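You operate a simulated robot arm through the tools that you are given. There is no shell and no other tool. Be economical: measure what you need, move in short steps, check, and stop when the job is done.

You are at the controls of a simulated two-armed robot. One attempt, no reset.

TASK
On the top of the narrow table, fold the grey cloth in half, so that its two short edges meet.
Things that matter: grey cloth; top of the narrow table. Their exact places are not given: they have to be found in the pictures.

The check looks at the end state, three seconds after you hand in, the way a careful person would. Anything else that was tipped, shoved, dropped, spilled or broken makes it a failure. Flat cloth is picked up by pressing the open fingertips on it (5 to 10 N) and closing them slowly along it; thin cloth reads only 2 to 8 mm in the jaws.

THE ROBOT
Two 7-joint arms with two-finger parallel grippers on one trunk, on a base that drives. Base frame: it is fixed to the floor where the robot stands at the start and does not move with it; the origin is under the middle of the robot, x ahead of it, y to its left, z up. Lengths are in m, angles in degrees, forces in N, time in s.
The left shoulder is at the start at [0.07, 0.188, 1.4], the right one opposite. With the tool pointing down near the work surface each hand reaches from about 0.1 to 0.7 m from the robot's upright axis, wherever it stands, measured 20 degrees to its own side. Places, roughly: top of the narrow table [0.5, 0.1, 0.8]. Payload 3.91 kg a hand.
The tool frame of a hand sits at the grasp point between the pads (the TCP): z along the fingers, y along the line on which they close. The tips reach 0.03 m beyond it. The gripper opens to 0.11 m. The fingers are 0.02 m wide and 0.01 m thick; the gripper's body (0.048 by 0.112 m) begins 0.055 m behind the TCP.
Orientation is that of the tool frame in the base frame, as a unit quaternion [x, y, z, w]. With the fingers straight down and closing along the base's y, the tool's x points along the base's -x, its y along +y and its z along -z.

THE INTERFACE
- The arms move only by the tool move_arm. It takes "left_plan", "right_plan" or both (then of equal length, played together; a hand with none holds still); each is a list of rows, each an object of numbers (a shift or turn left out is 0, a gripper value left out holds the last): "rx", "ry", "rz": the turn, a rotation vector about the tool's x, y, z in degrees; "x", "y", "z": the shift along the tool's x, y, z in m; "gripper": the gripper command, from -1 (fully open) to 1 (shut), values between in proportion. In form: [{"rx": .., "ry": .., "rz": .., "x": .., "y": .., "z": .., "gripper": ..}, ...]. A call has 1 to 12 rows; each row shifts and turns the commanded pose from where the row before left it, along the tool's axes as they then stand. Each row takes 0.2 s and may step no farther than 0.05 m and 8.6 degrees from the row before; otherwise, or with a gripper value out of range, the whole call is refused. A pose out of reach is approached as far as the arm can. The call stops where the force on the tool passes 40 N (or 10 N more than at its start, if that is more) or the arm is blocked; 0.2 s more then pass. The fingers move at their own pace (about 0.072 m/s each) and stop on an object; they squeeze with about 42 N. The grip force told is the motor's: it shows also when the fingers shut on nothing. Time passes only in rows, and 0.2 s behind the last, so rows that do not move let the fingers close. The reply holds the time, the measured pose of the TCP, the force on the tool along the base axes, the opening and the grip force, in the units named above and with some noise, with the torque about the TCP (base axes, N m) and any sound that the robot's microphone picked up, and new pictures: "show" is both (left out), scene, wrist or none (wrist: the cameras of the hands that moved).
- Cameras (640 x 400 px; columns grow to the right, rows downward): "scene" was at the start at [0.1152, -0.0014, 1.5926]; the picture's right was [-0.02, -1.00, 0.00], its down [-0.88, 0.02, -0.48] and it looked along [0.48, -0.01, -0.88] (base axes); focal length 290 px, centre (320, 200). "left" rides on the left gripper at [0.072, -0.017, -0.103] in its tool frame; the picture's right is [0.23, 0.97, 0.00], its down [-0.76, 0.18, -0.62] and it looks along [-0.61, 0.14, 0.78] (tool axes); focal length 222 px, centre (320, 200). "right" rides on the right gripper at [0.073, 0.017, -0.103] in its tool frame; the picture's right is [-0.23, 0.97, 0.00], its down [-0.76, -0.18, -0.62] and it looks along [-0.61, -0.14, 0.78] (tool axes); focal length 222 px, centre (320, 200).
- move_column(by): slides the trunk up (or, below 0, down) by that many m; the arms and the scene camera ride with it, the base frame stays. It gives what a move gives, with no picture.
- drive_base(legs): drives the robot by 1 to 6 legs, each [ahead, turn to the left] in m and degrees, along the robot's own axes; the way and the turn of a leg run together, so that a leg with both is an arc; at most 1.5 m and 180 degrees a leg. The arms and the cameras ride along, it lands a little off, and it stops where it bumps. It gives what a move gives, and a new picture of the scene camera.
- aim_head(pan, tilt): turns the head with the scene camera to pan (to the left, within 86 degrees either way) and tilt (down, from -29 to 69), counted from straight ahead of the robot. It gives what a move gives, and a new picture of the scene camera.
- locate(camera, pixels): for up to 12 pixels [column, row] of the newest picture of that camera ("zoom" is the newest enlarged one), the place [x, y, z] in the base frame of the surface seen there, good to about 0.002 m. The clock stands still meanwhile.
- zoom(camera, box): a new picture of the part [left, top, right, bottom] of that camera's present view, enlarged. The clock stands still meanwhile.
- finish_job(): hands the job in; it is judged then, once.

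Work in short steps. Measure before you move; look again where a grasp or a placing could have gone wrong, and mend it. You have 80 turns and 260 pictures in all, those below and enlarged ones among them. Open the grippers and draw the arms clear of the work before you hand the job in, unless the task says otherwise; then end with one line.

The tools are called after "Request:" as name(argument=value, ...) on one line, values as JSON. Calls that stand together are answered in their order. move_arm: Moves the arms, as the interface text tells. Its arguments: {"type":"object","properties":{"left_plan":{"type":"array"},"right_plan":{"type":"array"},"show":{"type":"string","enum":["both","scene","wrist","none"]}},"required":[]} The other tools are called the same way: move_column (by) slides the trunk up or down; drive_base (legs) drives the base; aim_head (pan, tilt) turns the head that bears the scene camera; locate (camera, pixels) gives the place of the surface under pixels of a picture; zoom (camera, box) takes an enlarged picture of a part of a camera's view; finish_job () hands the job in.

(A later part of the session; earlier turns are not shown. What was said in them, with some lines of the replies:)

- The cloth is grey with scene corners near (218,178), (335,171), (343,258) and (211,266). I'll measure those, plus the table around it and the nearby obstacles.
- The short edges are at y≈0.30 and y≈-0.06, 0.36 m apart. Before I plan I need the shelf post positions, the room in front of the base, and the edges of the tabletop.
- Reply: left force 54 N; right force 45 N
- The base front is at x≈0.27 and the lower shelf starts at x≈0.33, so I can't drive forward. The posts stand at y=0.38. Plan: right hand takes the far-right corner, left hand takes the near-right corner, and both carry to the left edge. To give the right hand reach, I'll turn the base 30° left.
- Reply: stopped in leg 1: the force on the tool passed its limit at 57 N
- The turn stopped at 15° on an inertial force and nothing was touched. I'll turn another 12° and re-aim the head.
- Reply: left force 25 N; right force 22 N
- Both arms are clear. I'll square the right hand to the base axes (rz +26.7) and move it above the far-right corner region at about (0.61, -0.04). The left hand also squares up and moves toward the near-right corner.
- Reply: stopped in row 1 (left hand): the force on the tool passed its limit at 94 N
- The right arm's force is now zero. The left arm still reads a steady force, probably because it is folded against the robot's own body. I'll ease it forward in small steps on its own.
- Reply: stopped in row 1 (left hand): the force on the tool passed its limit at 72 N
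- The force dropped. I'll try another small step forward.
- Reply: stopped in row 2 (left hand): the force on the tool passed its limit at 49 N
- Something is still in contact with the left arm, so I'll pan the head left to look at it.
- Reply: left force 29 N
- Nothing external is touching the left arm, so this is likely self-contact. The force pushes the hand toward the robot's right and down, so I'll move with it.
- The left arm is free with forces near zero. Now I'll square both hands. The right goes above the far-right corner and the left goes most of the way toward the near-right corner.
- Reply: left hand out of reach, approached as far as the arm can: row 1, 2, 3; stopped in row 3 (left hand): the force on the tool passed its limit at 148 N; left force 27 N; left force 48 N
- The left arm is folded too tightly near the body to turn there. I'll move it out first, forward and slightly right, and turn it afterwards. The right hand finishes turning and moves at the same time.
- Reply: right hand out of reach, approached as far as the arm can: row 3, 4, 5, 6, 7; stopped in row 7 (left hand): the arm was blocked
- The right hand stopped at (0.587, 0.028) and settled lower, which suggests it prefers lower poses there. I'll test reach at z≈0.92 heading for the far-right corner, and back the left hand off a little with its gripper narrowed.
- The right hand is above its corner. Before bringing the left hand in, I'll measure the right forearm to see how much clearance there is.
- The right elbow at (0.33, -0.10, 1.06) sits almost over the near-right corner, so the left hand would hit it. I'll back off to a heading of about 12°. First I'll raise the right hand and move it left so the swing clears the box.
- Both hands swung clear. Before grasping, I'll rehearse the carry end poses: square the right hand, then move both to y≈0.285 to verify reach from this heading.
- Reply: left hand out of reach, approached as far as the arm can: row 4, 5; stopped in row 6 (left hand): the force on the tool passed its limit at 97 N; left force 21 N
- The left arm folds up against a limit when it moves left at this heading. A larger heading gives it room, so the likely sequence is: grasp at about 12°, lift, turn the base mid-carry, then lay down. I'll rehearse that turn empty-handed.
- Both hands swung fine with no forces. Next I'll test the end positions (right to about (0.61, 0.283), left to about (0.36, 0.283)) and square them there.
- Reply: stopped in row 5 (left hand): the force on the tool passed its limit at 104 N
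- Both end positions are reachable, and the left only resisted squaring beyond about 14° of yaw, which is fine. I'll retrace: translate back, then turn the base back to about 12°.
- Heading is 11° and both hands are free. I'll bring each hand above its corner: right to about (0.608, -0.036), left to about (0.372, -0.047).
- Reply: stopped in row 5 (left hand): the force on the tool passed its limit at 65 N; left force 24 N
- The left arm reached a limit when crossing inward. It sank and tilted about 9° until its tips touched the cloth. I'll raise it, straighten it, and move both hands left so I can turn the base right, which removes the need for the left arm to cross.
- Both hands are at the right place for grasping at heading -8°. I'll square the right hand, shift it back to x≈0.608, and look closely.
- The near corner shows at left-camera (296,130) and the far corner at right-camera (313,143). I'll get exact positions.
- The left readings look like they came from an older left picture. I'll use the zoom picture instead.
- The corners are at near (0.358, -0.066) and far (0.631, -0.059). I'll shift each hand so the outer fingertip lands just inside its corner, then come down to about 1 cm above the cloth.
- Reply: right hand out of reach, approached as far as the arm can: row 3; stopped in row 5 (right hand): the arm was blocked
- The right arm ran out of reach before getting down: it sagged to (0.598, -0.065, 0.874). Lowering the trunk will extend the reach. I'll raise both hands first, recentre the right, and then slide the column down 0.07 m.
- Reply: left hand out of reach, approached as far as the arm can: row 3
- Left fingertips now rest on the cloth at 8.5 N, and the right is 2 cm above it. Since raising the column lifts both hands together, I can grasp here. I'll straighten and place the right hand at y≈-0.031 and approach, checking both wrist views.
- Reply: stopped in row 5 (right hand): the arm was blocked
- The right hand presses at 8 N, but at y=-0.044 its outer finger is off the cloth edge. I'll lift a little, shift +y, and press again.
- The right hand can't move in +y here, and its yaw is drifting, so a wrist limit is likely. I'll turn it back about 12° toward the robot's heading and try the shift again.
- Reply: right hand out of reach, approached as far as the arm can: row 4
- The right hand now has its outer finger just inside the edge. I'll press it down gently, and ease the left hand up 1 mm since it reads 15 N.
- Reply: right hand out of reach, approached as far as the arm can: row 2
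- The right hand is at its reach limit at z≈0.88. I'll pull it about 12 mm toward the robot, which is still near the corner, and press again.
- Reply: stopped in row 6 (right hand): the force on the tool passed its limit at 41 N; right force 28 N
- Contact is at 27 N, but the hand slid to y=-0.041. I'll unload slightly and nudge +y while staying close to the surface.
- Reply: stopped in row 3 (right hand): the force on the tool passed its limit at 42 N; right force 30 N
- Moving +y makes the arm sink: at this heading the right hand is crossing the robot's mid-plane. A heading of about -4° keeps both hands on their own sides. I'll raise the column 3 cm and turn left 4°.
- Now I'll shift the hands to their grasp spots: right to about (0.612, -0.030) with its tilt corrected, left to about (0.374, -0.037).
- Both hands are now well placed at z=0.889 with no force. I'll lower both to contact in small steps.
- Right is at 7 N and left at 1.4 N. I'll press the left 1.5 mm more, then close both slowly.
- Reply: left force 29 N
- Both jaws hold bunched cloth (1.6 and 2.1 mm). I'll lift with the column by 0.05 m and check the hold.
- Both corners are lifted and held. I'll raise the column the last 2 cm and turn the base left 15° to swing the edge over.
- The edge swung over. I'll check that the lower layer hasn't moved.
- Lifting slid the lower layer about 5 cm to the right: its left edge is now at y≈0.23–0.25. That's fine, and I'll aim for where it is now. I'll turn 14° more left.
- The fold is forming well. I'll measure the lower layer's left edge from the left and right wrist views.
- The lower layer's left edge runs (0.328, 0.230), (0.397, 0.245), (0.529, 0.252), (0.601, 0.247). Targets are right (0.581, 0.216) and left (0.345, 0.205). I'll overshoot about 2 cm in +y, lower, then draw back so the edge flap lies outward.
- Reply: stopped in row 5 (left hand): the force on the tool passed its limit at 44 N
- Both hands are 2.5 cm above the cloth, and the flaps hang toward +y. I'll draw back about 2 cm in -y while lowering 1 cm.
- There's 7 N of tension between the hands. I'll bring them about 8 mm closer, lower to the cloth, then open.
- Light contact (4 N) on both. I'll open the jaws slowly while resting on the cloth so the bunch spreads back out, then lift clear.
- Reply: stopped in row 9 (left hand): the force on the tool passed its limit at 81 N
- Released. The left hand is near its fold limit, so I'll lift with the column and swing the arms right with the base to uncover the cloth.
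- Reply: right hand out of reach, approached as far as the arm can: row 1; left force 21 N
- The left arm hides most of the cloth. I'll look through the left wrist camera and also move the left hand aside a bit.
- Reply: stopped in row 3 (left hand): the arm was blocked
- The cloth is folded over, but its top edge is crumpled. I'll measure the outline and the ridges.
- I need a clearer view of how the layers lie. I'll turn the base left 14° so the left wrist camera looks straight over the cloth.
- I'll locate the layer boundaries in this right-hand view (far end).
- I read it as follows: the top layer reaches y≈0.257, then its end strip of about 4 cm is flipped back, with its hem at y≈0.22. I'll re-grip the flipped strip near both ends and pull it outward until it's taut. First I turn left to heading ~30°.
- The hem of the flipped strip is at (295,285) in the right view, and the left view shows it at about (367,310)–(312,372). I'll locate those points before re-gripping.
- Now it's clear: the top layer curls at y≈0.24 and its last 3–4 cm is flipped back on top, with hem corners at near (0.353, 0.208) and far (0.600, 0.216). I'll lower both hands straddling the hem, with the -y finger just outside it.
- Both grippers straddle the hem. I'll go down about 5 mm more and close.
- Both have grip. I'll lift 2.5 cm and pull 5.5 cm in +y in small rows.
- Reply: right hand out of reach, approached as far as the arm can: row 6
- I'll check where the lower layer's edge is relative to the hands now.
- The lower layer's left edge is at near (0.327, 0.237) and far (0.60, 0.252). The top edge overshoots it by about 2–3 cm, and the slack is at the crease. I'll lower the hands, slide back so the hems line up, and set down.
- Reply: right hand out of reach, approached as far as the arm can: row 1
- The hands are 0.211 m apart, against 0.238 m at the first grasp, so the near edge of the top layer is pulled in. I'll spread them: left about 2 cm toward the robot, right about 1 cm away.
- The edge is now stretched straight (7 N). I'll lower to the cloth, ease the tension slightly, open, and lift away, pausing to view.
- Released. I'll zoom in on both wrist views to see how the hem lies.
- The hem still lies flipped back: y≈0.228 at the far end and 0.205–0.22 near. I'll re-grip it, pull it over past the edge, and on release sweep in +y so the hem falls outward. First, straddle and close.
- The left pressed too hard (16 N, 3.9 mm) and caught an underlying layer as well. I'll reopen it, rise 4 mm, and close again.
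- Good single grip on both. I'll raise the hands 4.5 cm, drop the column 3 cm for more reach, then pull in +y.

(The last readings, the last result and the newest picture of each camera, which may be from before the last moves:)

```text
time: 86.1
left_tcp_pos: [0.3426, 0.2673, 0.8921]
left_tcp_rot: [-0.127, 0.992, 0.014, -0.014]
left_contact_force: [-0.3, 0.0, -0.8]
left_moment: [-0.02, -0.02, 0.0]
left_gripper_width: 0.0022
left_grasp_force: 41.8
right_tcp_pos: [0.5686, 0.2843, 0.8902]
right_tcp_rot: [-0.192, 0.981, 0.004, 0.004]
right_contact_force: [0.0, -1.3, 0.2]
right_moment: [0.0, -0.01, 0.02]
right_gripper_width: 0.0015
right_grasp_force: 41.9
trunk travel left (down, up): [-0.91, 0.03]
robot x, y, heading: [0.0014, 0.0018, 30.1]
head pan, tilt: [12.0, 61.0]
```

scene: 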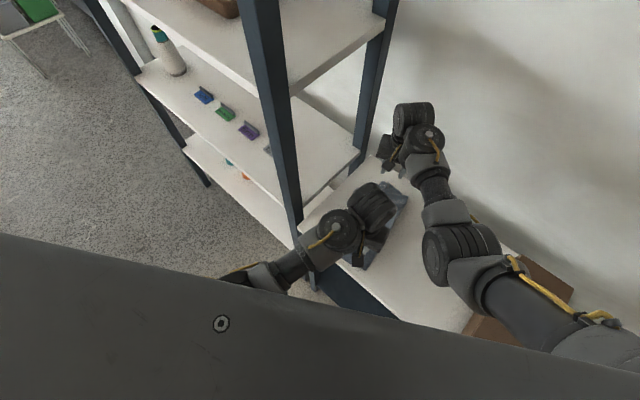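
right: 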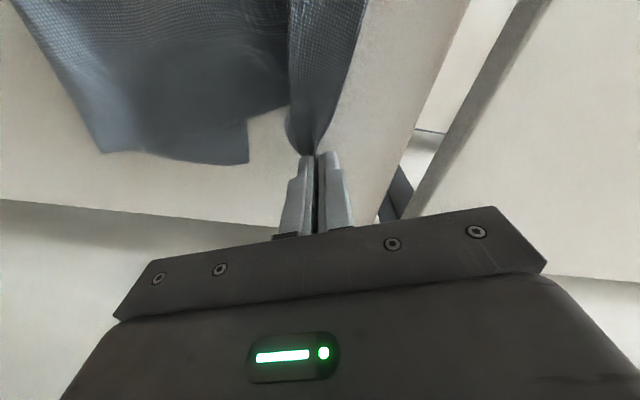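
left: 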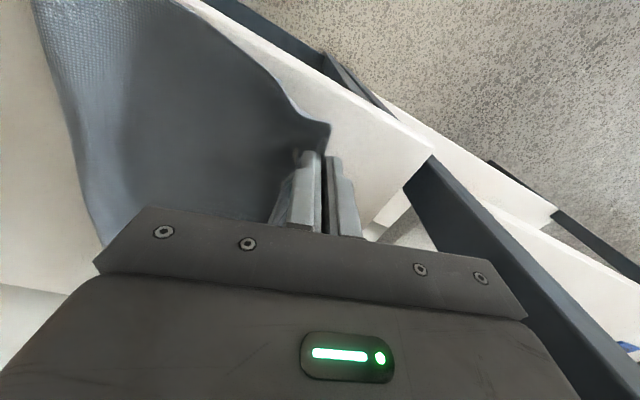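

The top edge is now past the lower edge with the body trailing. I'll lower, open, sweep +y about 1.5 cm so the hem drops outward, then lift.

Request:
move_arm(right_plan=[{"z": 0.01}, {"z": 0.006}, {"gripper": 0.75}, {"gripper": 0.55}, {"gripper": 0.45}, {"z": -0.003}, {"x": -0.003, "y": 0.01}, {"x": -0.003, "y": 0.01}, {"z": -0.02}, {"z": -0.025}, {}], left_plan=[{"z": 0.01}, {"z": 0.006}, {"gripper": 0.75}, {"gripper": 0.55}, {"gripper": 0.45}, {"z": -0.003}, {"y": 0.01}, {"y": 0.01}, {"z": -0.015}, {"z": -0.02}, {}], show="wrist")

Request:
zoom(camera="right", box=[40, 0, 360, 200])

Request:
locate(camera="zoom", pixels=[[120, 300], [400, 300], [480, 300], [560, 250], [400, 100], [500, 100], [580, 100], [60, 100]])

Request:
zoom(camera="left", box=[40, 0, 360, 200])

Request:
locate(camera="zoom", pixels=[[60, 100], [100, 300], [400, 200], [450, 250], [500, 200], [500, 300], [550, 300]])

```text
time: 88.4
left_tcp_pos: [0.3406, 0.2846, 0.9125]
left_tcp_rot: [-0.13, 0.991, 0.013, -0.01]
left_contact_force: [5.4, -7.3, -8.3]
left_moment: [1.17, -0.07, 0.71]
left_gripper_width: 0.0304
left_grasp_force: 0.0
right_tcp_pos: [0.5655, 0.2932, 0.9265]
right_tcp_rot: [-0.191, 0.982, 0.005, 0.005]
right_contact_force: [-0.4, -1.4, 0.5]
right_moment: [0.01, 0.01, 0.0]
right_gripper_width: 0.0305
right_grasp_force: 0.0
right hand out of reach, approached as far as the arm can: row 7, 8
trunk travel left (down, up): [-0.91, 0.03]
robot x, y, heading: [-0.001, 0.0006, 30.2]
head pan, tilt: [12.0, 61.0]
stopped in row 11 (left hand): the force on the tool passed its limit at 46 N (the readings are from after the stop); the commanded pose is now the measured one
```

right: 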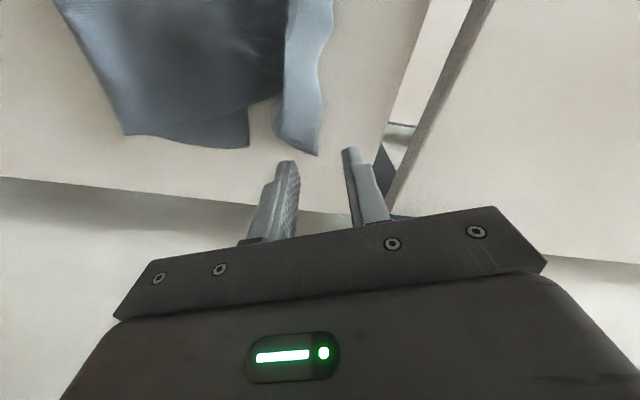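
left: 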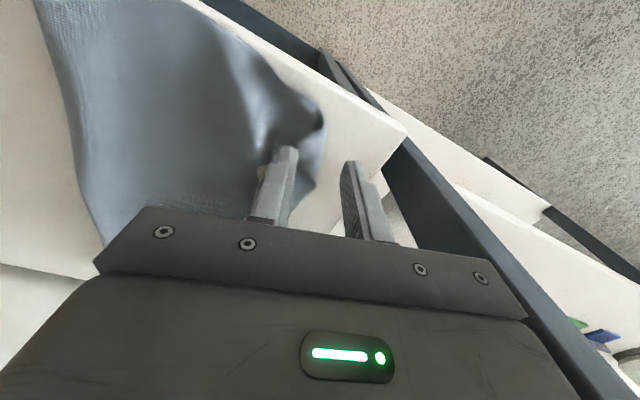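

```text
2.00 times, centred on (200, 100) of right
```

zoom: 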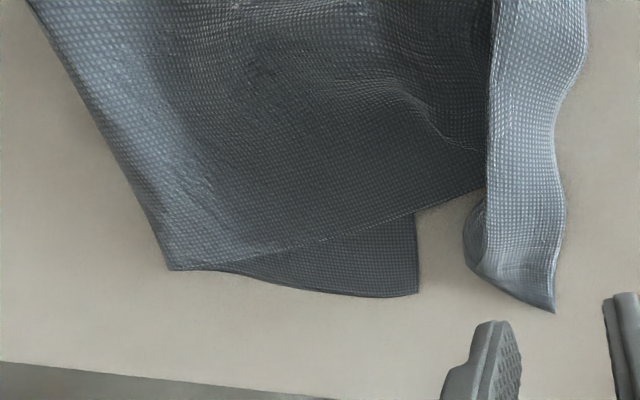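

```text
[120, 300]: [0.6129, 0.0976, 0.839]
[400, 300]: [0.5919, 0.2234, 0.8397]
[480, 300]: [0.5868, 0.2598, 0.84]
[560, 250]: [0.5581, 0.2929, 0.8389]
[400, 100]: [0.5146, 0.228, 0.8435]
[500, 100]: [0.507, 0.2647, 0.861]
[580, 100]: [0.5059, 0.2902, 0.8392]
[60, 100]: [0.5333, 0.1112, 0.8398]
```

```text
2.00 times, centred on (200, 100) of left
```

zoom: 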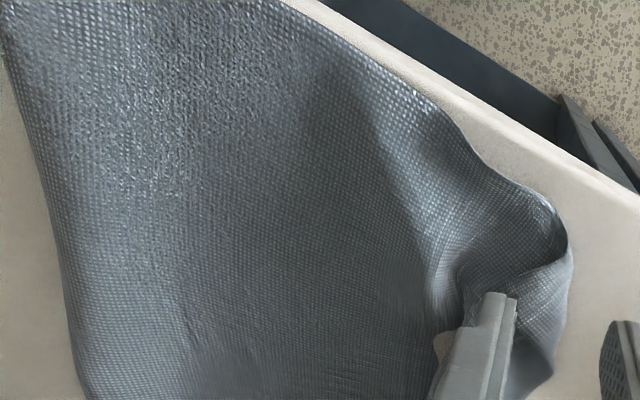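

```text
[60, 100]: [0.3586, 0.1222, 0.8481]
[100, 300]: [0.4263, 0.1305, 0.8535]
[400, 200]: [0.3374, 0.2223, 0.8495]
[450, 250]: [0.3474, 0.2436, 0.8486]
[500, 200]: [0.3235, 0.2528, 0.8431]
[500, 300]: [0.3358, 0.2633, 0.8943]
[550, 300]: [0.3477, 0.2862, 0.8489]
```

The hem now lies outward (far hem y≈0.29, near y≈0.286), but it overshoots the lower edge by about 5 cm and slack is tucked at the crease. Each gripper straddles the hem with the body on its -y side, which is the right orientation. I'll grip here, unfold to remove the slack, then lay down again.

Request:
move_arm(right_plan=[{"x": 0.008}, {"z": 0.02}, {"z": 0.02}, {"z": 0.012}, {}, {"gripper": 0.6}, {"gripper": 0.8}, {"gripper": 1}, {}, {}, {}], left_plan=[{"z": 0.01}, {"z": 0.015}, {"z": 0.01}, {"z": 0.003}, {}, {"gripper": 0.6}, {"gripper": 0.8}, {"gripper": 1}, {}, {}, {}], show="wrist")

```text
time: 90.8
left_tcp_pos: [0.3381, 0.2872, 0.8759]
left_tcp_rot: [-0.13, 0.991, 0.013, -0.01]
left_contact_force: [-0.4, 0.0, -0.3]
left_moment: [-0.02, 0.0, 0.0]
left_gripper_width: 0.0019
left_grasp_force: 41.7
right_tcp_pos: [0.5577, 0.2893, 0.8748]
right_tcp_rot: [-0.191, 0.982, 0.004, 0.005]
right_contact_force: [0.4, 0.0, -0.2]
right_moment: [0.01, 0.01, 0.01]
right_gripper_width: 0.0008
right_grasp_force: 40.7
trunk travel left (down, up): [-0.91, 0.03]
robot x, y, heading: [-0.0015, 0.0015, 30.0]
head pan, tilt: [12.0, 61.0]
```

right: 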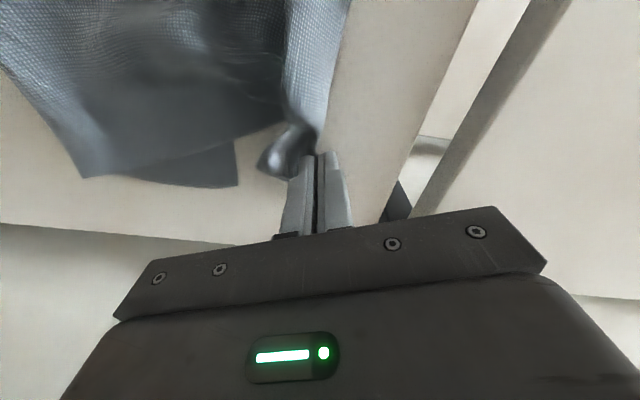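
left: 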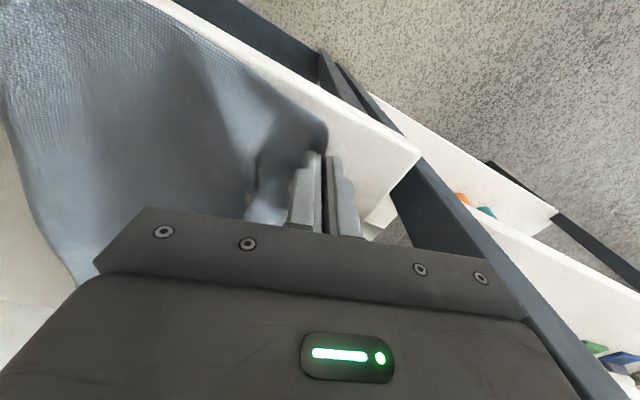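

The right width is only 0.8 mm, so I'll lift 3 cm with the column and check both holds.

Request:
move_column(by=0.03)

Request:
zoom(camera="right", box=[160, 0, 480, 200])

Request:
zoom(camera="left", box=[160, 0, 480, 200])

```text
time: 91.6
left_tcp_pos: [0.3388, 0.2853, 0.9056]
left_tcp_rot: [-0.13, 0.991, 0.014, -0.01]
left_contact_force: [0.0, 0.5, -0.3]
left_moment: [0.0, 0.0, 0.04]
left_gripper_width: 0.0018
left_grasp_force: 41.6
right_tcp_pos: [0.5574, 0.2886, 0.9043]
right_tcp_rot: [-0.191, 0.982, 0.004, 0.005]
right_contact_force: [0.2, -0.6, -0.2]
right_moment: [0.04, 0.0, 0.0]
right_gripper_width: 0.0009
right_grasp_force: 40.7
trunk travel left (down, up): [-0.94, 0.0]
robot x, y, heading: [0.0031, -0.001, 30.2]
head pan, tilt: [12.0, 61.0]
```

```text
2.00 times, centred on (320, 100) of right
```

zoom: 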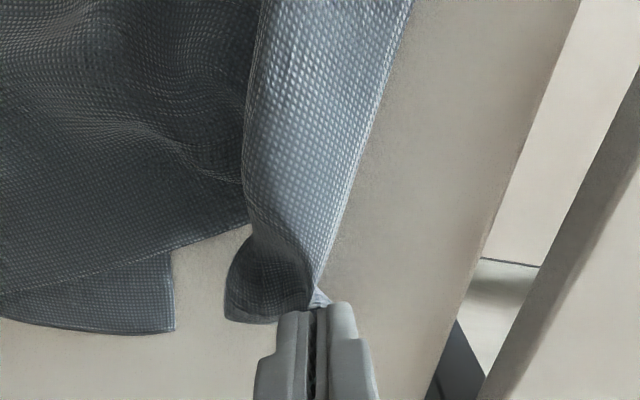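

```text
2.00 times, centred on (320, 100) of left
```

zoom: 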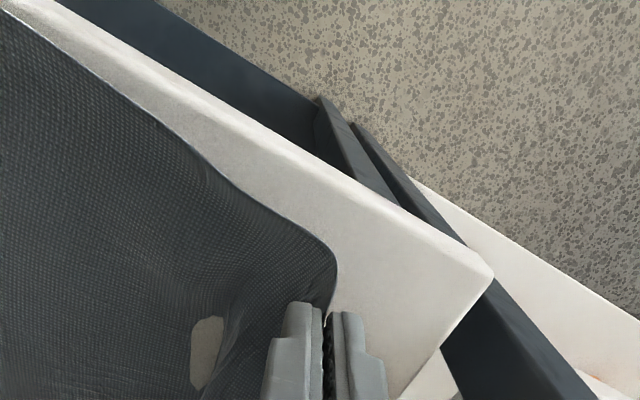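

Both hold the hem. Now I unfold: raise slightly, move -y, and swing the base right 19°.

Request:
move_arm(right_plan=[{"z": -0.015, "y": -0.02}, {"z": -0.015, "y": -0.02}, {"y": -0.02}, {"y": -0.02}, {}], left_plan=[{"z": -0.01, "y": -0.02}, {"z": -0.01, "y": -0.02}, {"y": -0.025, "x": 0.003}, {"y": -0.025, "x": 0.003}, {}], show="none")

Request:
drive_base(legs=[[0, -7], [0, -7], [0, -6]])

Request:
zoom(camera="left", box=[0, 0, 640, 400])

Request:
zoom(camera="right", box=[0, 0, 640, 400])

```text
time: 92.8
left_tcp_pos: [0.3581, 0.1961, 0.9224]
left_tcp_rot: [-0.129, 0.991, 0.014, -0.01]
left_contact_force: [-0.2, 0.3, -0.1]
left_moment: [0.01, -0.01, 0.03]
left_gripper_width: 0.0023
left_grasp_force: 42.2
right_tcp_pos: [0.5897, 0.2153, 0.9332]
right_tcp_rot: [-0.191, 0.981, 0.004, 0.005]
right_contact_force: [-0.2, 0.1, -1.1]
right_moment: [0.0, 0.01, -0.02]
right_gripper_width: 0.001
right_grasp_force: 41.5
trunk travel left (down, up): [-0.94, 0.0]
robot x, y, heading: [0.0001, -0.0011, 30.4]
head pan, tilt: [12.0, 61.0]
```

```text
time: 94.9
left_tcp_pos: [0.4021, 0.0643, 0.9217]
left_tcp_rot: [0.045, 0.999, 0.014, -0.007]
left_contact_force: [-0.3, 0.8, 0.1]
left_moment: [0.0, -0.03, 0.1]
left_gripper_width: 0.0018
left_grasp_force: 41.8
right_tcp_pos: [0.6254, 0.0028, 0.9314]
right_tcp_rot: [-0.017, 1.0, 0.002, 0.005]
right_contact_force: [0.6, -0.3, -0.3]
right_moment: [0.0, 0.05, 0.05]
right_gripper_width: 0.001
right_grasp_force: 40.9
trunk travel left (down, up): [-0.94, 0.0]
robot x, y, heading: [-0.0, 0.0029, 10.3]
head pan, tilt: [12.0, 61.0]
```

scene: 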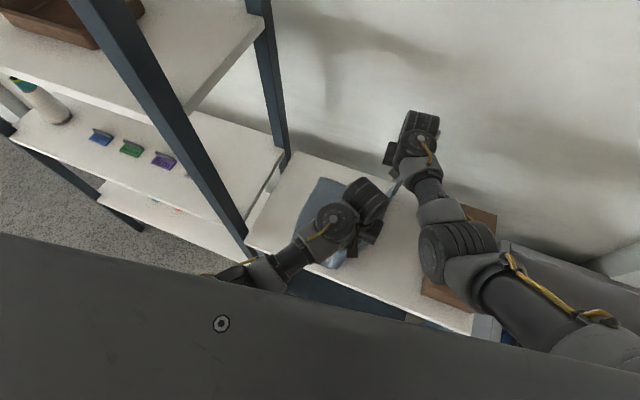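

```text
1.00 times, centred on (320, 200) of left (not enlarged: the box is as wide or as high as the picture)
```

zoom: 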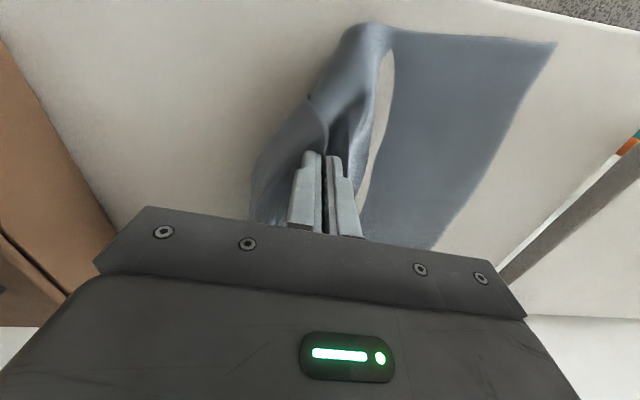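

```text
1.00 times, centred on (320, 200) of right (not enlarged: the box is as wide or as high as the picture)
```

zoom: 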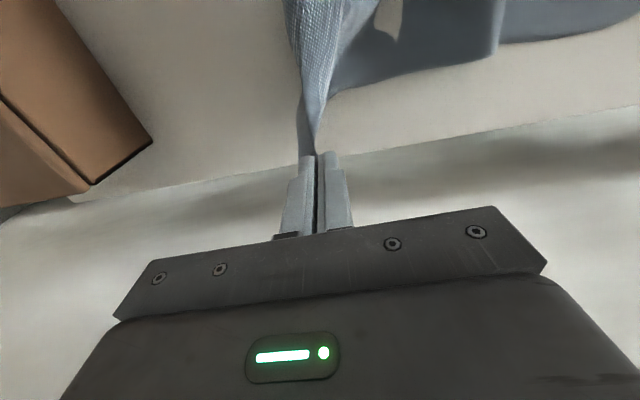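

The cloth is unfolding cleanly. I'll shift the right hand +y, turn 10° more right, and stretch the cloth toward -y to pull out the tucks.

Request:
move_arm(right_plan=[{"y": 0.02}, {"y": 0.025}, {}], left_plan=[{"x": 0.012}, {"x": 0.012, "y": 0.005}, {}], show="none")

Request:
drive_base(legs=[[0, -7], [0, -6]])

Request:
zoom(camera="left", box=[0, 0, 640, 400])

Request:
zoom(camera="right", box=[0, 0, 640, 400])

```text
time: 95.7
left_tcp_pos: [0.3777, 0.0675, 0.9228]
left_tcp_rot: [0.047, 0.999, 0.016, -0.008]
left_contact_force: [3.6, -0.5, 1.3]
left_moment: [-0.01, -0.12, 0.03]
left_gripper_width: 0.0017
left_grasp_force: 41.9
right_tcp_pos: [0.6243, 0.0422, 0.9337]
right_tcp_rot: [-0.017, 1.0, 0.005, 0.004]
right_contact_force: [-3.6, -0.3, -0.8]
right_moment: [0.02, 0.11, 0.01]
right_gripper_width: 0.001
right_grasp_force: 40.8
trunk travel left (down, up): [-0.94, 0.0]
robot x, y, heading: [-0.0022, 0.0019, 10.1]
head pan, tilt: [12.0, 61.0]
```

```text
time: 97.2
left_tcp_pos: [0.3828, -0.0173, 0.9231]
left_tcp_rot: [0.159, 0.987, 0.015, -0.006]
left_contact_force: [3.8, -1.7, 0.4]
left_moment: [-0.09, -0.11, 0.05]
left_gripper_width: 0.0016
left_grasp_force: 41.9
right_tcp_pos: [0.6159, -0.0956, 0.9338]
right_tcp_rot: [0.098, 0.995, 0.002, 0.005]
right_contact_force: [-3.8, 1.2, 0.1]
right_moment: [0.03, 0.1, 0.05]
right_gripper_width: 0.0008
right_grasp_force: 41.1
trunk travel left (down, up): [-0.94, 0.0]
robot x, y, heading: [0.0013, -0.0016, -3.1]
head pan, tilt: [12.0, 61.0]
```

scene: 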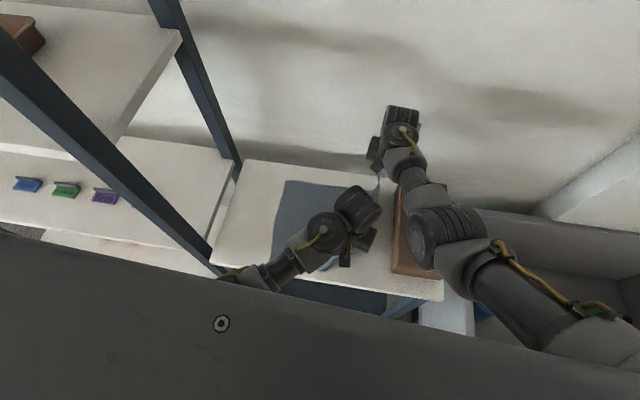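

```text
1.00 times, centred on (320, 200) of left (not enlarged: the box is as wide or as high as the picture)
```

zoom: 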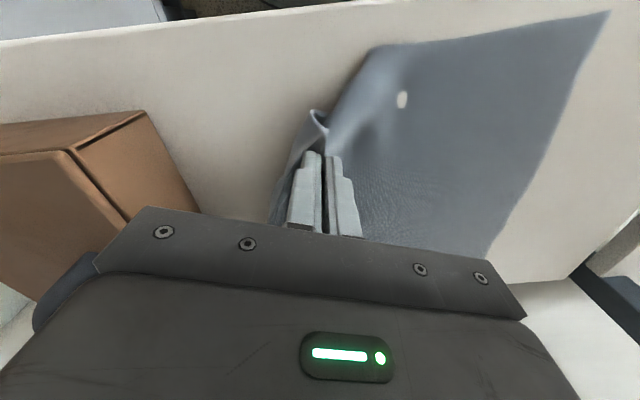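

```text
1.00 times, centred on (320, 200) of right (not enlarged: the box is as wide or as high as the picture)
```

zoom: 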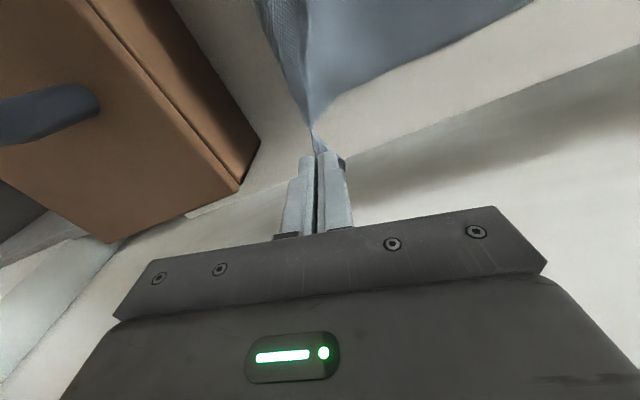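

The cloth is stretched flat with the hem still held correctly. I'll measure the lower left edge in the scene view, then swing the base left to re-fold. No arm motion is needed.

Request:
locate(camera="scene", pixels=[[287, 182], [283, 205], [279, 225], [274, 246], [330, 184]])

Request:
drive_base(legs=[[0, 7], [0, 7], [0, 7], [0, 7]])

Request:
zoom(camera="right", box=[0, 0, 640, 400])

Request:
zoom(camera="left", box=[0, 0, 640, 400])

```text
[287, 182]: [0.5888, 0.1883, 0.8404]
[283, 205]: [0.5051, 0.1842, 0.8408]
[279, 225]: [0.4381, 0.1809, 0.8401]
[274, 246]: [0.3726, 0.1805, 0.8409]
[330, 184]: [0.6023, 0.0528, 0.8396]
```

```text
time: 99.9
left_tcp_pos: [0.3488, 0.1595, 0.9227]
left_tcp_rot: [-0.083, 0.996, 0.015, -0.01]
left_contact_force: [3.3, -0.1, 0.3]
left_moment: [-0.02, -0.08, 0.01]
left_gripper_width: 0.0019
left_grasp_force: 41.6
right_tcp_pos: [0.5927, 0.2001, 0.9347]
right_tcp_rot: [-0.146, 0.989, 0.006, 0.004]
right_contact_force: [-2.5, -0.9, -0.2]
right_moment: [0.02, 0.1, -0.01]
right_gripper_width: 0.0011
right_grasp_force: 41.1
trunk travel left (down, up): [-0.94, 0.0]
robot x, y, heading: [-0.0027, -0.0016, 25.1]
head pan, tilt: [12.0, 61.0]
```

scene: 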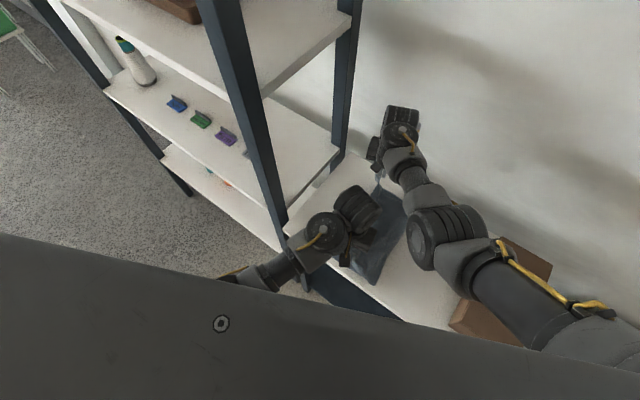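

```text
1.00 times, centred on (320, 200) of right (not enlarged: the box is as wide or as high as the picture)
```

zoom: 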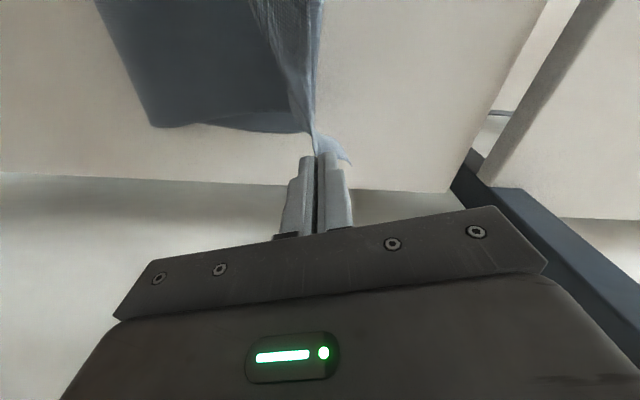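

```text
1.00 times, centred on (320, 200) of left (not enlarged: the box is as wide or as high as the picture)
```

zoom: 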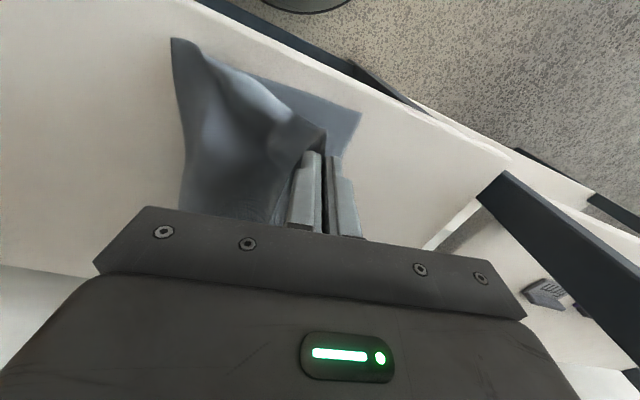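

The hem now hangs toward +y. I'll locate the lower near corner and the crease in this left view.

Request:
locate(camera="zoom", pixels=[[360, 112], [352, 145], [175, 42], [185, 150], [320, 135], [245, 75]])

Request:
zoom(camera="right", box=[80, 0, 400, 200])

Request:
locate(camera="zoom", pixels=[[440, 262], [150, 250], [80, 120], [530, 320], [470, 60], [300, 255]])

```text
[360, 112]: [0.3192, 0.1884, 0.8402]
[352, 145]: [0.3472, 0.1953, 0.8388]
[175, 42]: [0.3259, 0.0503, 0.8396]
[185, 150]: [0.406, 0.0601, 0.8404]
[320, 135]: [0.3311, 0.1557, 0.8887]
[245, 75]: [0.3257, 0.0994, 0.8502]
```

```text
2.00 times, centred on (240, 100) of right
```

zoom: 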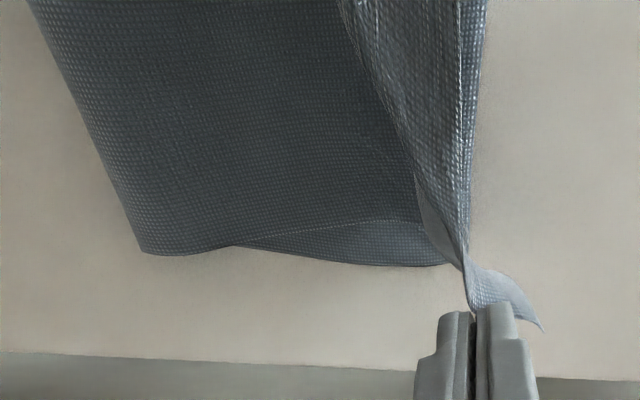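

```text
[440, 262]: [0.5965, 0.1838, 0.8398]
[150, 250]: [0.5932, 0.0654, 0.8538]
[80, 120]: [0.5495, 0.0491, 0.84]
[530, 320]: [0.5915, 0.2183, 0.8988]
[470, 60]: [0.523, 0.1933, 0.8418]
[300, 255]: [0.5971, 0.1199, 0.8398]
```

The lower edge is at y≈0.19 on both ends, but the top sheet has about 8 cm of slack belly. I'll swing back 14° so the belly falls to the right, lower 4 cm, and come forward again staying low so the crease rolls out.

Request:
drive_base(legs=[[0, -7], [0, -7]])

Request:
move_column(by=-0.035)

Request:
zoom(camera="left", box=[0, 0, 640, 400])

Request:
locate(camera="zoom", pixels=[[500, 80], [320, 90], [300, 60], [260, 120], [400, 80]])

```text
time: 101.4
left_tcp_pos: [0.3765, 0.0768, 0.9235]
left_tcp_rot: [0.036, 0.999, 0.014, -0.007]
left_contact_force: [2.4, -0.1, 0.7]
left_moment: [0.0, -0.14, 0.01]
left_gripper_width: 0.0018
left_grasp_force: 42.2
right_tcp_pos: [0.6217, 0.0573, 0.9339]
right_tcp_rot: [-0.026, 1.0, 0.002, 0.006]
right_contact_force: [-3.2, -0.3, -0.4]
right_moment: [0.0, 0.06, 0.02]
right_gripper_width: 0.0008
right_grasp_force: 40.8
trunk travel left (down, up): [-0.94, 0.0]
robot x, y, heading: [0.0039, -0.0024, 11.3]
head pan, tilt: [12.0, 61.0]
```

scene: 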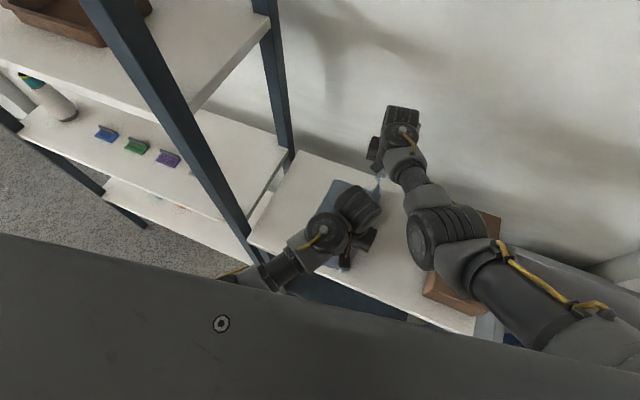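

```text
time: 102.2
left_tcp_pos: [0.3762, 0.075, 0.8884]
left_tcp_rot: [0.035, 0.999, 0.016, -0.008]
left_contact_force: [3.4, 0.6, 0.4]
left_moment: [0.02, -0.1, 0.03]
left_gripper_width: 0.002
left_grasp_force: 41.8
right_tcp_pos: [0.6225, 0.055, 0.8995]
right_tcp_rot: [-0.026, 1.0, 0.004, 0.005]
right_contact_force: [-3.2, 0.1, 0.3]
right_moment: [0.02, 0.08, -0.01]
right_gripper_width: 0.0012
right_grasp_force: 40.7
trunk travel left (down, up): [-0.905, 0.035]
robot x, y, heading: [-0.0019, -0.0006, 11.2]
head pan, tilt: [12.0, 61.0]
```

```text
1.00 times, centred on (320, 200) of left (not enlarged: the box is as wide or as high as the picture)
```

zoom: 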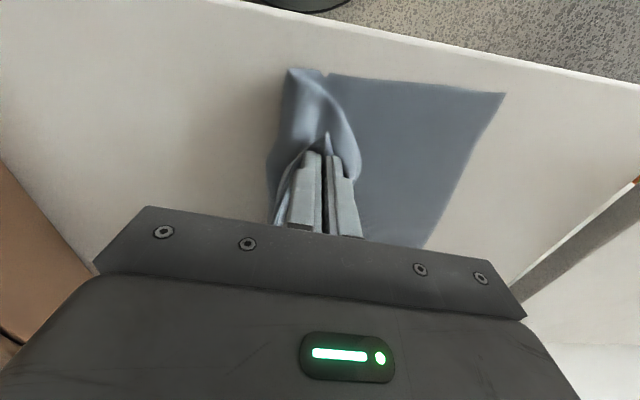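

```text
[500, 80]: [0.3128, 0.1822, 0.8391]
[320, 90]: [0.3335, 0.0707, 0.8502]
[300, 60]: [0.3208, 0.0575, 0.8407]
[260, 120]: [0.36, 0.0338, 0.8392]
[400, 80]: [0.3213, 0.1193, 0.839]
```

The slack can't be pulled fully out here because the box is in the way. I'll lay the hem aligned with the lower edge now and draw the crease outward afterwards. Raise 2.5 cm and swing forward 14°.

Request:
move_column(by=0.025)

Request:
drive_base(legs=[[0, 5], [0, 5], [0, 5]])

Request:
zoom(camera="right", box=[80, 0, 400, 200])

Request:
locate(camera="zoom", pixels=[[440, 262], [150, 250], [300, 255]])

Request:
zoom(camera="left", box=[0, 0, 640, 400])

Request:
locate(camera="zoom", pixels=[[360, 112], [352, 145], [175, 42], [185, 150]])

```text
time: 102.9
left_tcp_pos: [0.3763, 0.0758, 0.9133]
left_tcp_rot: [0.036, 0.999, 0.015, -0.008]
left_contact_force: [3.0, 0.3, 0.6]
left_moment: [-0.02, -0.1, 0.06]
left_gripper_width: 0.0019
left_grasp_force: 41.8
right_tcp_pos: [0.6225, 0.0567, 0.9244]
right_tcp_rot: [-0.028, 1.0, 0.004, 0.005]
right_contact_force: [-2.6, -0.2, -0.2]
right_moment: [0.01, 0.04, 0.03]
right_gripper_width: 0.0005
right_grasp_force: 40.7
trunk travel left (down, up): [-0.93, 0.01]
robot x, y, heading: [-0.0012, 0.0014, 11.1]
head pan, tilt: [12.0, 61.0]
```

```text
time: 104.8
left_tcp_pos: [0.3439, 0.1686, 0.9129]
left_tcp_rot: [-0.095, 0.995, 0.015, -0.011]
left_contact_force: [3.0, 0.8, -0.5]
left_moment: [0.05, -0.09, -0.03]
left_gripper_width: 0.002
left_grasp_force: 41.4
right_tcp_pos: [0.5873, 0.2164, 0.9231]
right_tcp_rot: [-0.158, 0.987, 0.006, 0.004]
right_contact_force: [-2.7, -0.9, -0.4]
right_moment: [0.0, 0.06, -0.02]
right_gripper_width: 0.001
right_grasp_force: 41.0
trunk travel left (down, up): [-0.93, 0.01]
robot x, y, heading: [0.0002, 0.0002, 26.4]
head pan, tilt: [12.0, 61.0]
```

scene: 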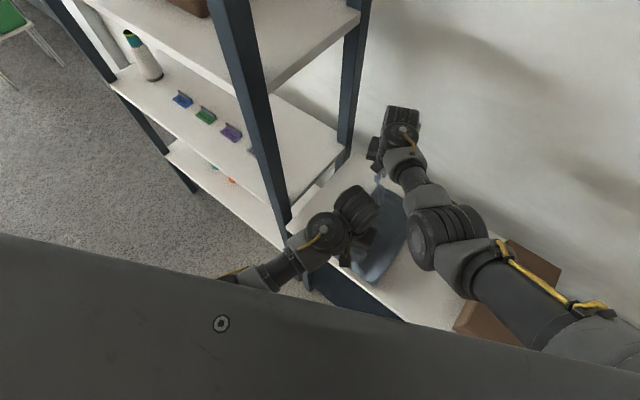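

```text
2.00 times, centred on (240, 100) of right
```

zoom: 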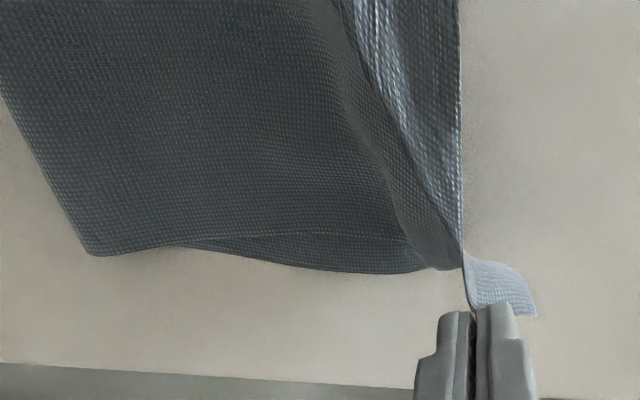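

```text
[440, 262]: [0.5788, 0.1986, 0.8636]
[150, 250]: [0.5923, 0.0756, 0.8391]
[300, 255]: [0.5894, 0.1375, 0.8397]
```

```text
1.00 times, centred on (320, 200) of left (not enlarged: the box is as wide or as high as the picture)
```

zoom: 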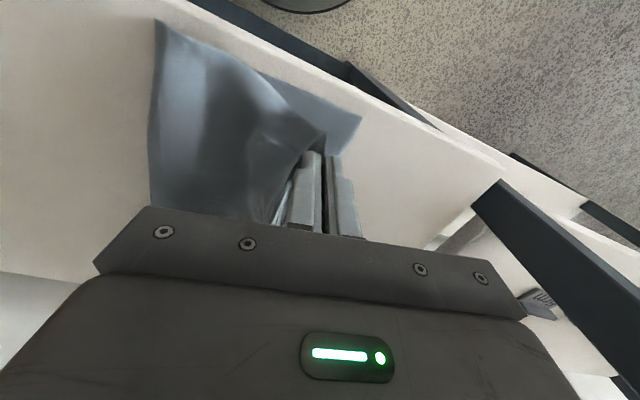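

```text
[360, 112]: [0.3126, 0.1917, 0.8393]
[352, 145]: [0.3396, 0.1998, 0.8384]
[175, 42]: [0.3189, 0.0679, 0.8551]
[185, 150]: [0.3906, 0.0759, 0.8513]
```

Lower edge corners: near (0.313, 0.190), far (0.592, 0.195). I'll shift the hands to left about (0.330, 0.186) and right about (0.573, 0.190), lower to the surface, open, sweep +y 1 cm, and lift.

Request:
move_arm(right_plan=[{"x": 0.011, "y": -0.01}, {"x": 0.0104, "y": -0.01}, {"z": 0.02}, {"z": 0.02}, {"z": 0.007}, {"gripper": 0.75}, {"gripper": 0.6}, {"gripper": 0.5}, {"y": 0.008, "z": -0.002}, {"z": -0.02}, {"z": -0.02}, {}], left_plan=[{"x": 0.0055, "y": 0.01}, {"x": 0.005, "y": 0.0093}, {"z": 0.015}, {"z": 0.015}, {"z": 0.007}, {"gripper": 0.75}, {"gripper": 0.6}, {"gripper": 0.5}, {"y": 0.008, "z": -0.002}, {"z": -0.015}, {"z": -0.015}, {}], show="wrist")

Request:
zoom(camera="right", box=[80, 0, 400, 200])

Request:
locate(camera="zoom", pixels=[[100, 250], [200, 280], [400, 270], [440, 270], [480, 290], [520, 250], [480, 100], [440, 100]])

Request:
zoom(camera="left", box=[80, 0, 400, 200])

Request:
locate(camera="zoom", pixels=[[100, 60], [300, 100], [400, 150], [450, 200], [500, 250], [540, 220], [500, 300], [140, 350]])

```text
time: 107.4
left_tcp_pos: [0.3292, 0.1981, 0.9067]
left_tcp_rot: [-0.095, 0.995, 0.013, -0.011]
left_contact_force: [-0.6, -0.1, 0.7]
left_moment: [-0.01, 0.01, 0.0]
left_gripper_width: 0.0275
left_grasp_force: 0.1
right_tcp_pos: [0.5689, 0.1998, 0.9172]
right_tcp_rot: [-0.158, 0.987, 0.004, 0.003]
right_contact_force: [-0.4, -0.3, 1.1]
right_moment: [-0.01, -0.01, -0.01]
right_gripper_width: 0.0273
right_grasp_force: 0.1
trunk travel left (down, up): [-0.93, 0.01]
robot x, y, heading: [0.0018, 0.0005, 26.1]
head pan, tilt: [12.0, 61.0]
```

right: 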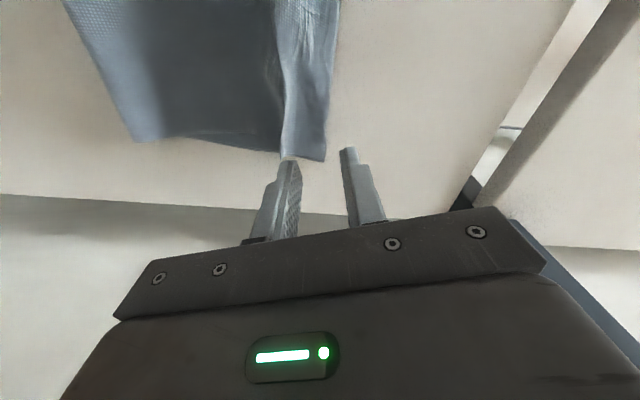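
left: 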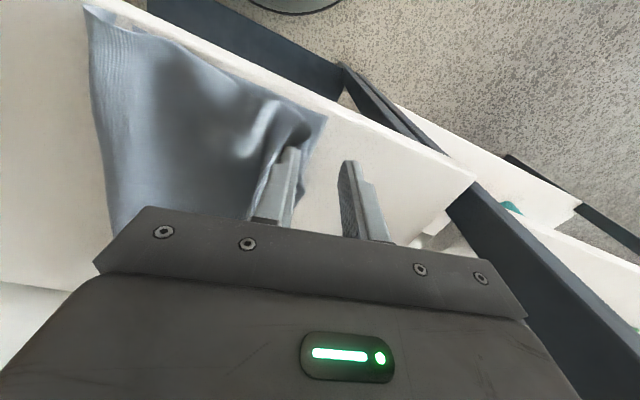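

```text
2.00 times, centred on (240, 100) of right
```

zoom: 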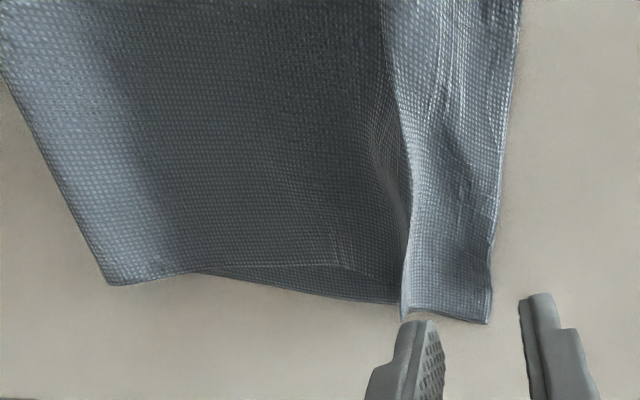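

```text
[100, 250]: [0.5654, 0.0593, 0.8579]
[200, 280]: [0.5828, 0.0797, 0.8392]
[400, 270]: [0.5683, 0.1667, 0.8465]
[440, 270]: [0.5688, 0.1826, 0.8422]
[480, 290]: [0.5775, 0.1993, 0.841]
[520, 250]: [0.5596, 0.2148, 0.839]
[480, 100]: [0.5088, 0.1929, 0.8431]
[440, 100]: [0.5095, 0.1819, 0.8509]
```

```text
2.00 times, centred on (240, 100) of left
```

zoom: 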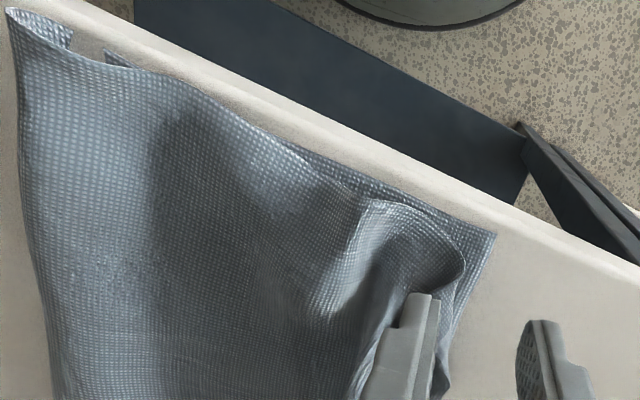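

```text
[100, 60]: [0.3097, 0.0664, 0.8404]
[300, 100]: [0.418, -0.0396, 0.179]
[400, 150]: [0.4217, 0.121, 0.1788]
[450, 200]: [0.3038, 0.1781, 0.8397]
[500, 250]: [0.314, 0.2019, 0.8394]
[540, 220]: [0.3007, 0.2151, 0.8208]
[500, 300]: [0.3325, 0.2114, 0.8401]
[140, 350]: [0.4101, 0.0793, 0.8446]
```

The hems now meet: top edge y≈0.19–0.20 over the lower edge y≈0.19–0.20, corners within about 1–2 cm. I'll raise the hands, open the grippers, and swing the arms off to the right to check the result.

Request:
move_arm(right_plan=[{"z": -0.02}, {"z": -0.02}, {}], left_plan=[{"z": -0.012}, {"z": -0.01, "y": -0.01}, {}], show="none")

Request:
drive_base(legs=[[0, -7], [0, -7], [0, -7], [0, -6]])

Request:
zoom(camera="scene", box=[180, 120, 420, 300])

Request:
zoom(camera="left", box=[320, 0, 640, 200])

Request:
locate(camera="zoom", pixels=[[100, 100], [200, 100], [300, 100], [400, 100], [500, 100], [200, 250], [300, 250], [400, 250]])

```text
time: 108.2
left_tcp_pos: [0.3306, 0.1868, 0.9293]
left_tcp_rot: [-0.095, 0.995, 0.014, -0.01]
left_contact_force: [-0.3, 0.5, 0.9]
left_moment: [0.01, 0.01, 0.0]
left_gripper_width: 0.0272
left_grasp_force: 0.0
right_tcp_pos: [0.5688, 0.2003, 0.9568]
right_tcp_rot: [-0.158, 0.987, 0.004, 0.004]
right_contact_force: [0.5, -0.2, 0.1]
right_moment: [0.01, -0.01, -0.04]
right_gripper_width: 0.0277
right_grasp_force: 0.2
trunk travel left (down, up): [-0.93, 0.01]
robot x, y, heading: [0.0032, 0.0017, 26.3]
head pan, tilt: [12.0, 61.0]
```

```text
time: 110.9
left_tcp_pos: [0.379, 0.0194, 0.9281]
left_tcp_rot: [0.137, 0.99, 0.014, -0.006]
left_contact_force: [-0.4, 0.4, -0.1]
left_moment: [0.0, 0.01, 0.0]
left_gripper_width: 0.0274
left_grasp_force: 0.1
right_tcp_pos: [0.5979, -0.0759, 0.9569]
right_tcp_rot: [0.075, 0.997, 0.002, 0.006]
right_contact_force: [0.0, 0.4, 0.6]
right_moment: [-0.02, 0.0, 0.0]
right_gripper_width: 0.0276
right_grasp_force: 0.0
trunk travel left (down, up): [-0.93, 0.01]
robot x, y, heading: [0.0001, -0.0015, -0.7]
head pan, tilt: [12.0, 61.0]
```

scene: 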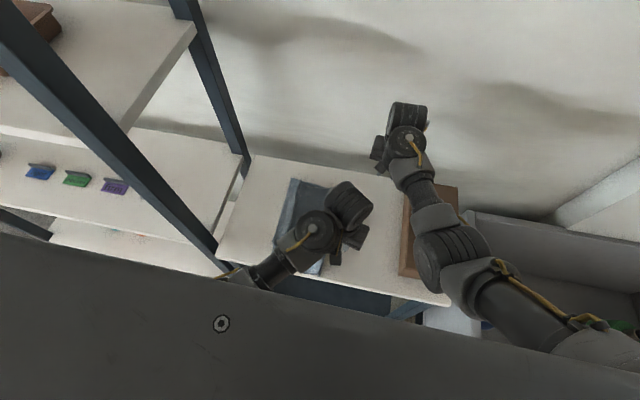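

```text
2.22 times, centred on (300, 210) of scene
```

zoom: 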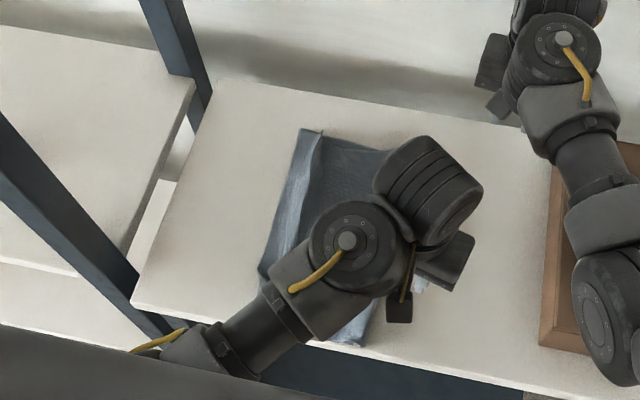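

```text
2.00 times, centred on (480, 100) of left
```

zoom: 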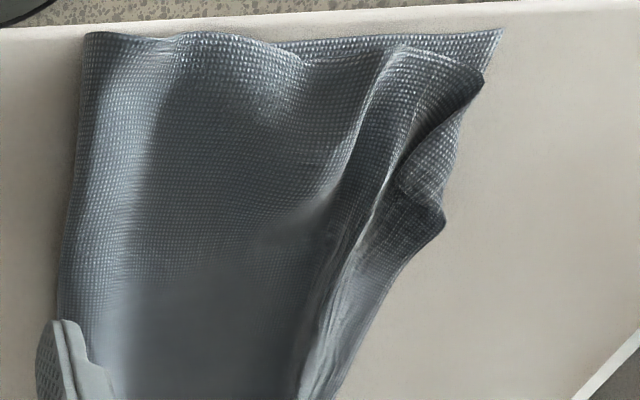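

```text
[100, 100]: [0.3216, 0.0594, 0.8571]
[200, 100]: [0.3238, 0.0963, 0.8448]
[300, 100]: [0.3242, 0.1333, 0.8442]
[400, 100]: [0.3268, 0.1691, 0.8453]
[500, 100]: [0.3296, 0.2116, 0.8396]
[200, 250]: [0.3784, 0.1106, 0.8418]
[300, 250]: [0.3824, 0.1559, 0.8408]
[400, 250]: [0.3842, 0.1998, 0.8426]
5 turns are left
```

The cloth is folded with its short edges meeting to within about 1 cm, and nothing else has been disturbed. I'll raise the right hand, move the left clear of the cloth, and open both grippers.

Request:
move_arm(right_plan=[{"z": -0.02}, {"z": -0.02}, {"gripper": 0}, {"gripper": -0.5}, {}], left_plan=[{"y": -0.015}, {"y": -0.015}, {"gripper": 0}, {"gripper": -0.3}, {}], show="both")

```text
time: 112.1
left_tcp_pos: [0.373, -0.0116, 0.9253]
left_tcp_rot: [0.137, 0.99, 0.015, -0.006]
left_contact_force: [-0.7, 0.7, -0.7]
left_moment: [0.0, 0.02, 0.02]
left_gripper_width: 0.0713
left_grasp_force: 0.0
right_tcp_pos: [0.5968, -0.081, 0.997]
right_tcp_rot: [0.075, 0.997, 0.004, 0.005]
right_contact_force: [0.1, 0.1, -0.1]
right_moment: [-0.01, 0.01, 0.0]
right_gripper_width: 0.0825
right_grasp_force: 0.0
trunk travel left (down, up): [-0.93, 0.01]
robot x, y, heading: [-0.0003, -0.0011, -0.5]
head pan, tilt: [12.0, 61.0]
4 turns are left
```

scene: 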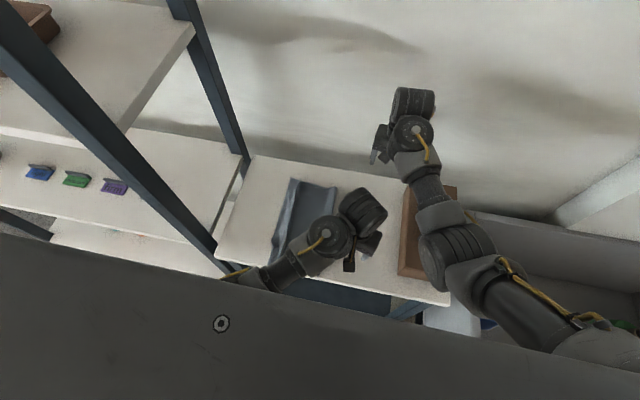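
right: 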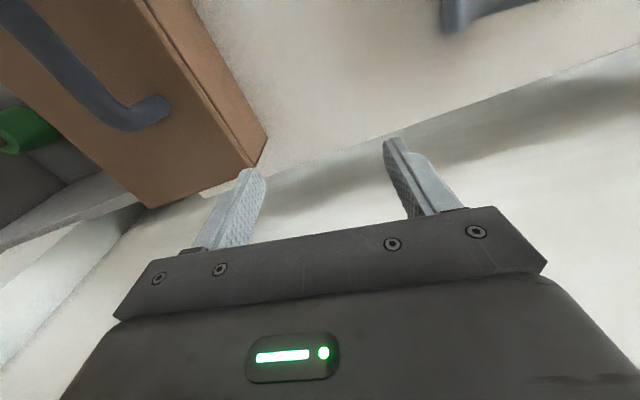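
left: 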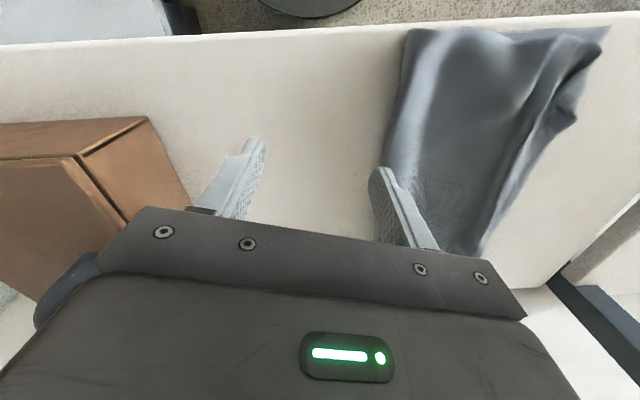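

The grippers are open, both hands are clear of the cloth, and the fold is lying still, so I'm handing the job in.

Request:
finish_job()

```text
The job is handed in.
```

The grey cloth is folded in half on the narrow table with its two short edges meeting to within about 1–2 cm. The top layer still has some slack and wrinkles near the crease, and I saw nothing else moved.
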